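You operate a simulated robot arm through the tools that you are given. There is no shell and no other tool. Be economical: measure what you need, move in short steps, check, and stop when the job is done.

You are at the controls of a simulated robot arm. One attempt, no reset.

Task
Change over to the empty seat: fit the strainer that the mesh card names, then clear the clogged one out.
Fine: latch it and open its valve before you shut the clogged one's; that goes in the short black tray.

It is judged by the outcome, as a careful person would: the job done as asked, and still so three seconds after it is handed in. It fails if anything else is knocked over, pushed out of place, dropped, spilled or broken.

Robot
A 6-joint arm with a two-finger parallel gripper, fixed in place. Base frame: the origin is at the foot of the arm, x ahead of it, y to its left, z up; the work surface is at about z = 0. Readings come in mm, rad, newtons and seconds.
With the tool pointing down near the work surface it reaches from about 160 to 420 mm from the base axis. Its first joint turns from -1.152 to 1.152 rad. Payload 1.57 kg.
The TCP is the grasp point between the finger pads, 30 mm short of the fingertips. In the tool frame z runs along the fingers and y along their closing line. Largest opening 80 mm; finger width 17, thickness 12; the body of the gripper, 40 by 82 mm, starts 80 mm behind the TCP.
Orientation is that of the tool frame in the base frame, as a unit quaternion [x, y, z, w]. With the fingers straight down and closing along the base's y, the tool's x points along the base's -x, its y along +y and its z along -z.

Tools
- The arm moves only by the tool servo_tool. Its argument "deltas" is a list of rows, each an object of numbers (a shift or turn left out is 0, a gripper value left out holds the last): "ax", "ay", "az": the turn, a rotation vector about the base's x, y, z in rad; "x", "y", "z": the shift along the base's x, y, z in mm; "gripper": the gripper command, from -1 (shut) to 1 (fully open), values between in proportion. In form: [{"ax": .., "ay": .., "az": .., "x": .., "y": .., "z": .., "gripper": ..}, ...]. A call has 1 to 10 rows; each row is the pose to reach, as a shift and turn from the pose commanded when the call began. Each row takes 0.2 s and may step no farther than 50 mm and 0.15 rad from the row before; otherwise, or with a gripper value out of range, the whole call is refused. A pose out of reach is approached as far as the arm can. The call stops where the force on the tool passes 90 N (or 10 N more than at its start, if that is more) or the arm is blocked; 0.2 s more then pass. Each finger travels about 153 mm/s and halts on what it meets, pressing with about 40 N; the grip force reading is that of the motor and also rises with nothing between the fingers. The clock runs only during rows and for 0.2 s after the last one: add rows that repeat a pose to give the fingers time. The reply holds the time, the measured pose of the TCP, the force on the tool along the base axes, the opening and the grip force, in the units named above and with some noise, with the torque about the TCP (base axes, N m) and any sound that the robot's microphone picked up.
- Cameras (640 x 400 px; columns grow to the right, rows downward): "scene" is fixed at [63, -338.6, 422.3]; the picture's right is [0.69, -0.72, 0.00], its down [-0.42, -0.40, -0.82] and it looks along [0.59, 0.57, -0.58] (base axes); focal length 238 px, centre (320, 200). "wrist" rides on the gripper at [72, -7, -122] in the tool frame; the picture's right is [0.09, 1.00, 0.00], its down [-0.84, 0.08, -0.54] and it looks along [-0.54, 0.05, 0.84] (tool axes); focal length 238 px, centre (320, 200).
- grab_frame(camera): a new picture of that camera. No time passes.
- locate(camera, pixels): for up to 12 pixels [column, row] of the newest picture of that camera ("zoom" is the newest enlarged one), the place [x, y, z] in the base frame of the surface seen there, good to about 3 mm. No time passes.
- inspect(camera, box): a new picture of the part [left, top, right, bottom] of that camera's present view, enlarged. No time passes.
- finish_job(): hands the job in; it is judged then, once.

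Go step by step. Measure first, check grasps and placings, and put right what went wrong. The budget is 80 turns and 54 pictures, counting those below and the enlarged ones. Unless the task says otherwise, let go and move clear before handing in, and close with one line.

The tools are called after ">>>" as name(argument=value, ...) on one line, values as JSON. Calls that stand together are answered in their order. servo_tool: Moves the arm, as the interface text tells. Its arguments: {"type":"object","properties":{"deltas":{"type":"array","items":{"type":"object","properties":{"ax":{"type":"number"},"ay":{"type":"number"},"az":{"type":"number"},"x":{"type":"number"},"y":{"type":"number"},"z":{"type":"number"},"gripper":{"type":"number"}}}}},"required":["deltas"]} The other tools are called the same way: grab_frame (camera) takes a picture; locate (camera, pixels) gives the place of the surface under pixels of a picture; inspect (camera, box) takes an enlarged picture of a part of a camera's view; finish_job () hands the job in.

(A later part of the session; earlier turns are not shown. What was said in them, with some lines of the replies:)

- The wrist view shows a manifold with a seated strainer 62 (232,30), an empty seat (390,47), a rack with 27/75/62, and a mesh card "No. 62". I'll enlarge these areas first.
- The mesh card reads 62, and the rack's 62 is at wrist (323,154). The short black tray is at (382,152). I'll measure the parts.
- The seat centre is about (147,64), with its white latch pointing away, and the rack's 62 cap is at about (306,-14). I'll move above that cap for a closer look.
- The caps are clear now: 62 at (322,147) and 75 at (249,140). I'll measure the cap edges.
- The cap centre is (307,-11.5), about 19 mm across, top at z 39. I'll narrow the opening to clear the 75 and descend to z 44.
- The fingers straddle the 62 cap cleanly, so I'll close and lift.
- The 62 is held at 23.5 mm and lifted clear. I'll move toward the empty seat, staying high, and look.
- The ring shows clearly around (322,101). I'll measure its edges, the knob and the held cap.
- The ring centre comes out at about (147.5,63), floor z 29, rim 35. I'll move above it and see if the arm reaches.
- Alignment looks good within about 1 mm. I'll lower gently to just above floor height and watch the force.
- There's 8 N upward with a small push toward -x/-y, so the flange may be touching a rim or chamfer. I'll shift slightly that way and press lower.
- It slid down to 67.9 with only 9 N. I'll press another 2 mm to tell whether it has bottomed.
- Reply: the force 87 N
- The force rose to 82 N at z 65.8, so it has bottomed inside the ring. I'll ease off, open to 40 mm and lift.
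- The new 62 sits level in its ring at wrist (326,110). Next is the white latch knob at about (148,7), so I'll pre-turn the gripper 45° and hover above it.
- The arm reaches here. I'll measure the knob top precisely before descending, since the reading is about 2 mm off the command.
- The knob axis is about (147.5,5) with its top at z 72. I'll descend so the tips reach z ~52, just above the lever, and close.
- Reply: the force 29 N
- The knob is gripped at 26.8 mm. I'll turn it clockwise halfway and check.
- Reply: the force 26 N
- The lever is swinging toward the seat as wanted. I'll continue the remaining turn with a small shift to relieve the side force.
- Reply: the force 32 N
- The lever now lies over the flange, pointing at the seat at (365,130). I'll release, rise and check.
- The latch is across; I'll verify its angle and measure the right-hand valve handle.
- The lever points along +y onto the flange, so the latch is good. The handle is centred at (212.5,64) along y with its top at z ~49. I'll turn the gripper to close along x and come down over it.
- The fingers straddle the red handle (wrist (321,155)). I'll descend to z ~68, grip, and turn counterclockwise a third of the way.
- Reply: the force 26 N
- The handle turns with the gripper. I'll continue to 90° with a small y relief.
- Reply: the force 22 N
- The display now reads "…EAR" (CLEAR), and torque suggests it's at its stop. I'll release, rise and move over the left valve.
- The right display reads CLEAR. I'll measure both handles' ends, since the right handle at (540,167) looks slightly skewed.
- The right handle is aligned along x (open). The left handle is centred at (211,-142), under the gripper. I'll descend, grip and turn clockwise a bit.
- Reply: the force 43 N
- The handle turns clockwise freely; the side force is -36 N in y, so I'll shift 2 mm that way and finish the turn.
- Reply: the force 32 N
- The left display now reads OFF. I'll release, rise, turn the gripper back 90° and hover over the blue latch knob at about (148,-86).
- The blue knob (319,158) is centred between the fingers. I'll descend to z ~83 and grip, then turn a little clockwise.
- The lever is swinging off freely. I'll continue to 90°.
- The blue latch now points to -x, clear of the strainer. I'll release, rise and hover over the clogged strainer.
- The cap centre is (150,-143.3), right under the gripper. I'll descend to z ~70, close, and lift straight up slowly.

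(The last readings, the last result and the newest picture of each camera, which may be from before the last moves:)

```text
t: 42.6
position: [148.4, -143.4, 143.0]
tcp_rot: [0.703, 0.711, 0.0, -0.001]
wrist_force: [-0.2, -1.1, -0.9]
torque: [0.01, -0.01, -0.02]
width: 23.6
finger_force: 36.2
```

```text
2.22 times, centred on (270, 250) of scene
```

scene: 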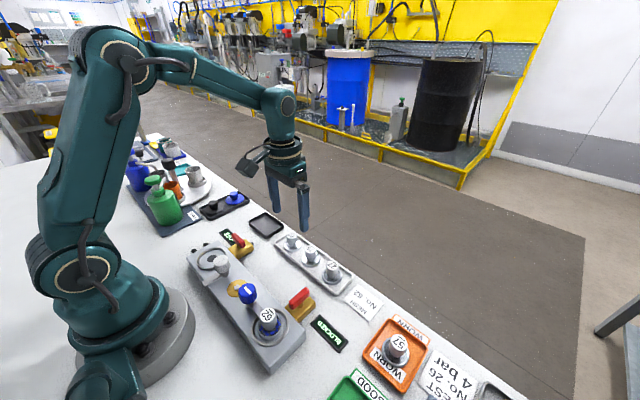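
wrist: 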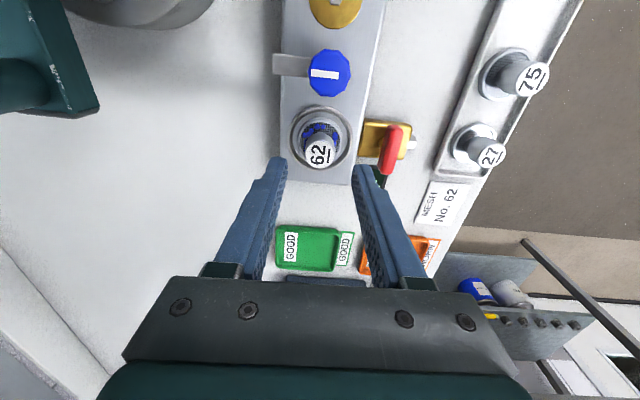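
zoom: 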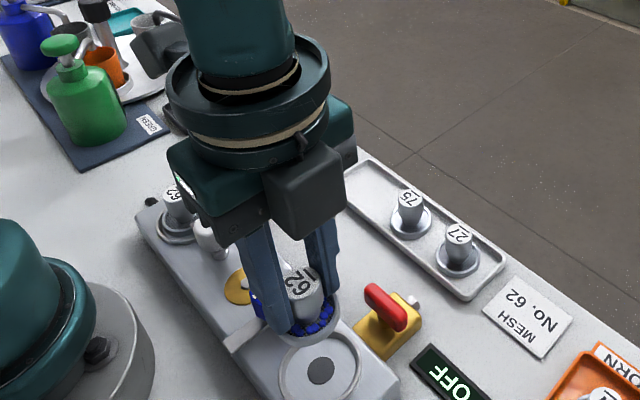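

The clogged strainer is held and out of its seat. I'll carry it level, high, to above the short black tray at about (306,100).

>>> servo_tool(deltas=[{"x": 10, "y": 10, "z": 5}, {"x": 30, "y": 38, "z": 5}, {"x": 52, "y": 70, "z": 5}, {"x": 74, "y": 103, "z": 5}, {"x": 96, "y": 136, "z": 5}, {"x": 118, "y": 170, "z": 5}, {"x": 138, "y": 202, "z": 5}, {"x": 152, "y": 232, "z": 5}, {"x": 157, "y": 243, "z": 0}, {"x": 157, "y": 243, "z": -35}])

>>> grab_frame(camera="wrist")

>>> inspect(camera="scene", box=[180, 120, 360, 290])

```text
t: 44.8
position: [304.9, 99.4, 107.9]
tcp_rot: [0.703, 0.711, -0.002, 0.0]
wrist_force: [-0.4, 0.1, -1.0]
torque: [0.01, -0.03, 0.01]
width: 23.4
finger_force: 36.7
```

```text
11 pictures are left
```

wrist: 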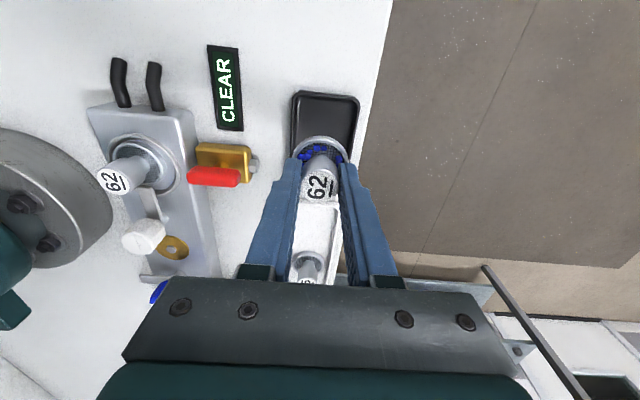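

```text
2.35 times, centred on (270, 205) of scene
```

zoom: 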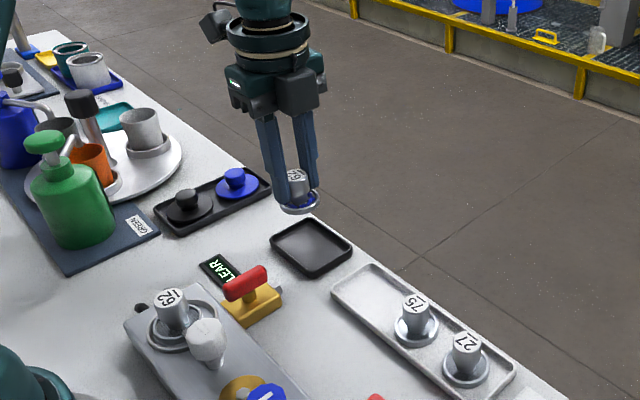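

The strainer hangs above the tray; I'll check the tray's edges for centring.

>>> locate(camera="wrist", pixels=[[296, 120], [356, 120], [328, 95], [328, 115], [318, 186]])

>>> locate(camera="zoom", pixels=[[307, 222], [272, 239], [351, 249], [312, 276], [311, 248], [298, 172]])

```text
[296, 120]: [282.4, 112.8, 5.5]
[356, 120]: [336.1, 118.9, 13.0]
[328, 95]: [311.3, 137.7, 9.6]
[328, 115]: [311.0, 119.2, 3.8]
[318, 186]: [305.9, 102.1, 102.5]
```

```text
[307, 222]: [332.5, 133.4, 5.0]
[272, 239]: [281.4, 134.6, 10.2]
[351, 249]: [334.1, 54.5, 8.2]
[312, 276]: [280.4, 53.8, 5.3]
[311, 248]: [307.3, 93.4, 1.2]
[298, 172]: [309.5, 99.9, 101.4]
```

The tray centre is about (308,97), floor z ~3. I'll lower to just above contact, then touch down.

>>> servo_tool(deltas=[{"x": 2, "y": -2, "z": -25}, {"x": 2.5, "y": -2, "z": -48}, {"x": 2.5, "y": -2, "z": -58}, {"x": 2.5, "y": -2, "z": -62}, {"x": 2.5, "y": -2, "z": -64}, {"x": 2.5, "y": -2, "z": -64}])

>>> inspect(camera="scene", box=[210, 170, 320, 260])

```text
t: 46.2
position: [308.5, 97.1, 44.7]
tcp_rot: [0.703, 0.712, 0.0, 0.0]
wrist_force: [-4.7, -4.7, 21.7]
torque: [-0.18, 0.32, 0.06]
width: 23.2
finger_force: 35.4
```

```text
4.44 times, centred on (265, 215) of scene
```

zoom: 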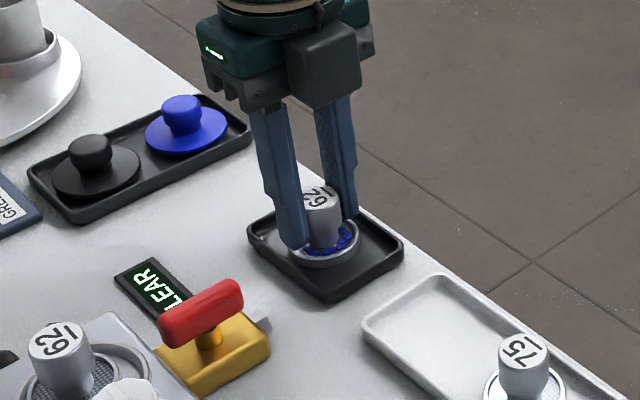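

It's down in the tray with 22 N contact. I'll ease off, open just enough, and rise.

>>> servo_tool(deltas=[{"z": 0.5}, {"z": 0.5, "gripper": -0.2}, {"z": 0.5, "gripper": -0.2}, {"z": 25, "gripper": -0.2}, {"z": 60, "gripper": -0.2}, {"z": 100, "gripper": -0.2}, {"z": 140, "gripper": -0.2}])

>>> inspect(camera="scene", box=[180, 180, 380, 360])

>>> grab_frame(camera="wrist")

```text
t: 47.8
position: [306.9, 95.3, 183.5]
tcp_rot: [0.703, 0.711, -0.001, 0.0]
wrist_force: [0.4, 0.8, 0.6]
torque: [0.02, 0.01, -0.01]
width: 32.0
finger_force: 0.1
```

```text
2.22 times, centred on (280, 270) of scene
```

zoom: 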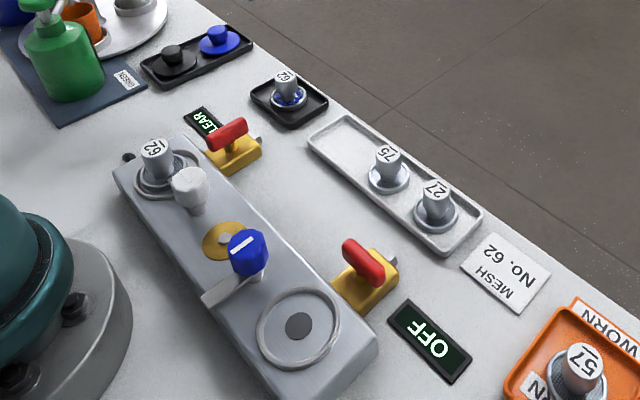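

```text
7 pictures are left
```

wrist: 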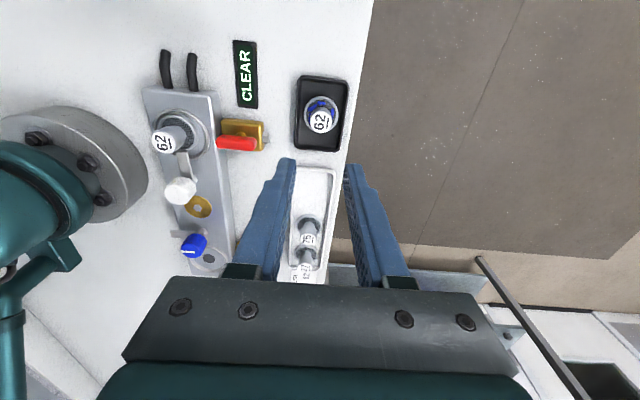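

The clogged 62 stands in the short black tray at (321,115). The new 62 is seated and latched with its display reading CLEAR, the old valve reads OFF, and nothing else has moved. I'll hand in.

>>> finish_job()

```text
The job is handed in.
```

The new No. 62 strainer is fitted and latched with its valve open (display CLEAR). The clogged one's valve was shut after that (display OFF), and it now stands in the short black tray.
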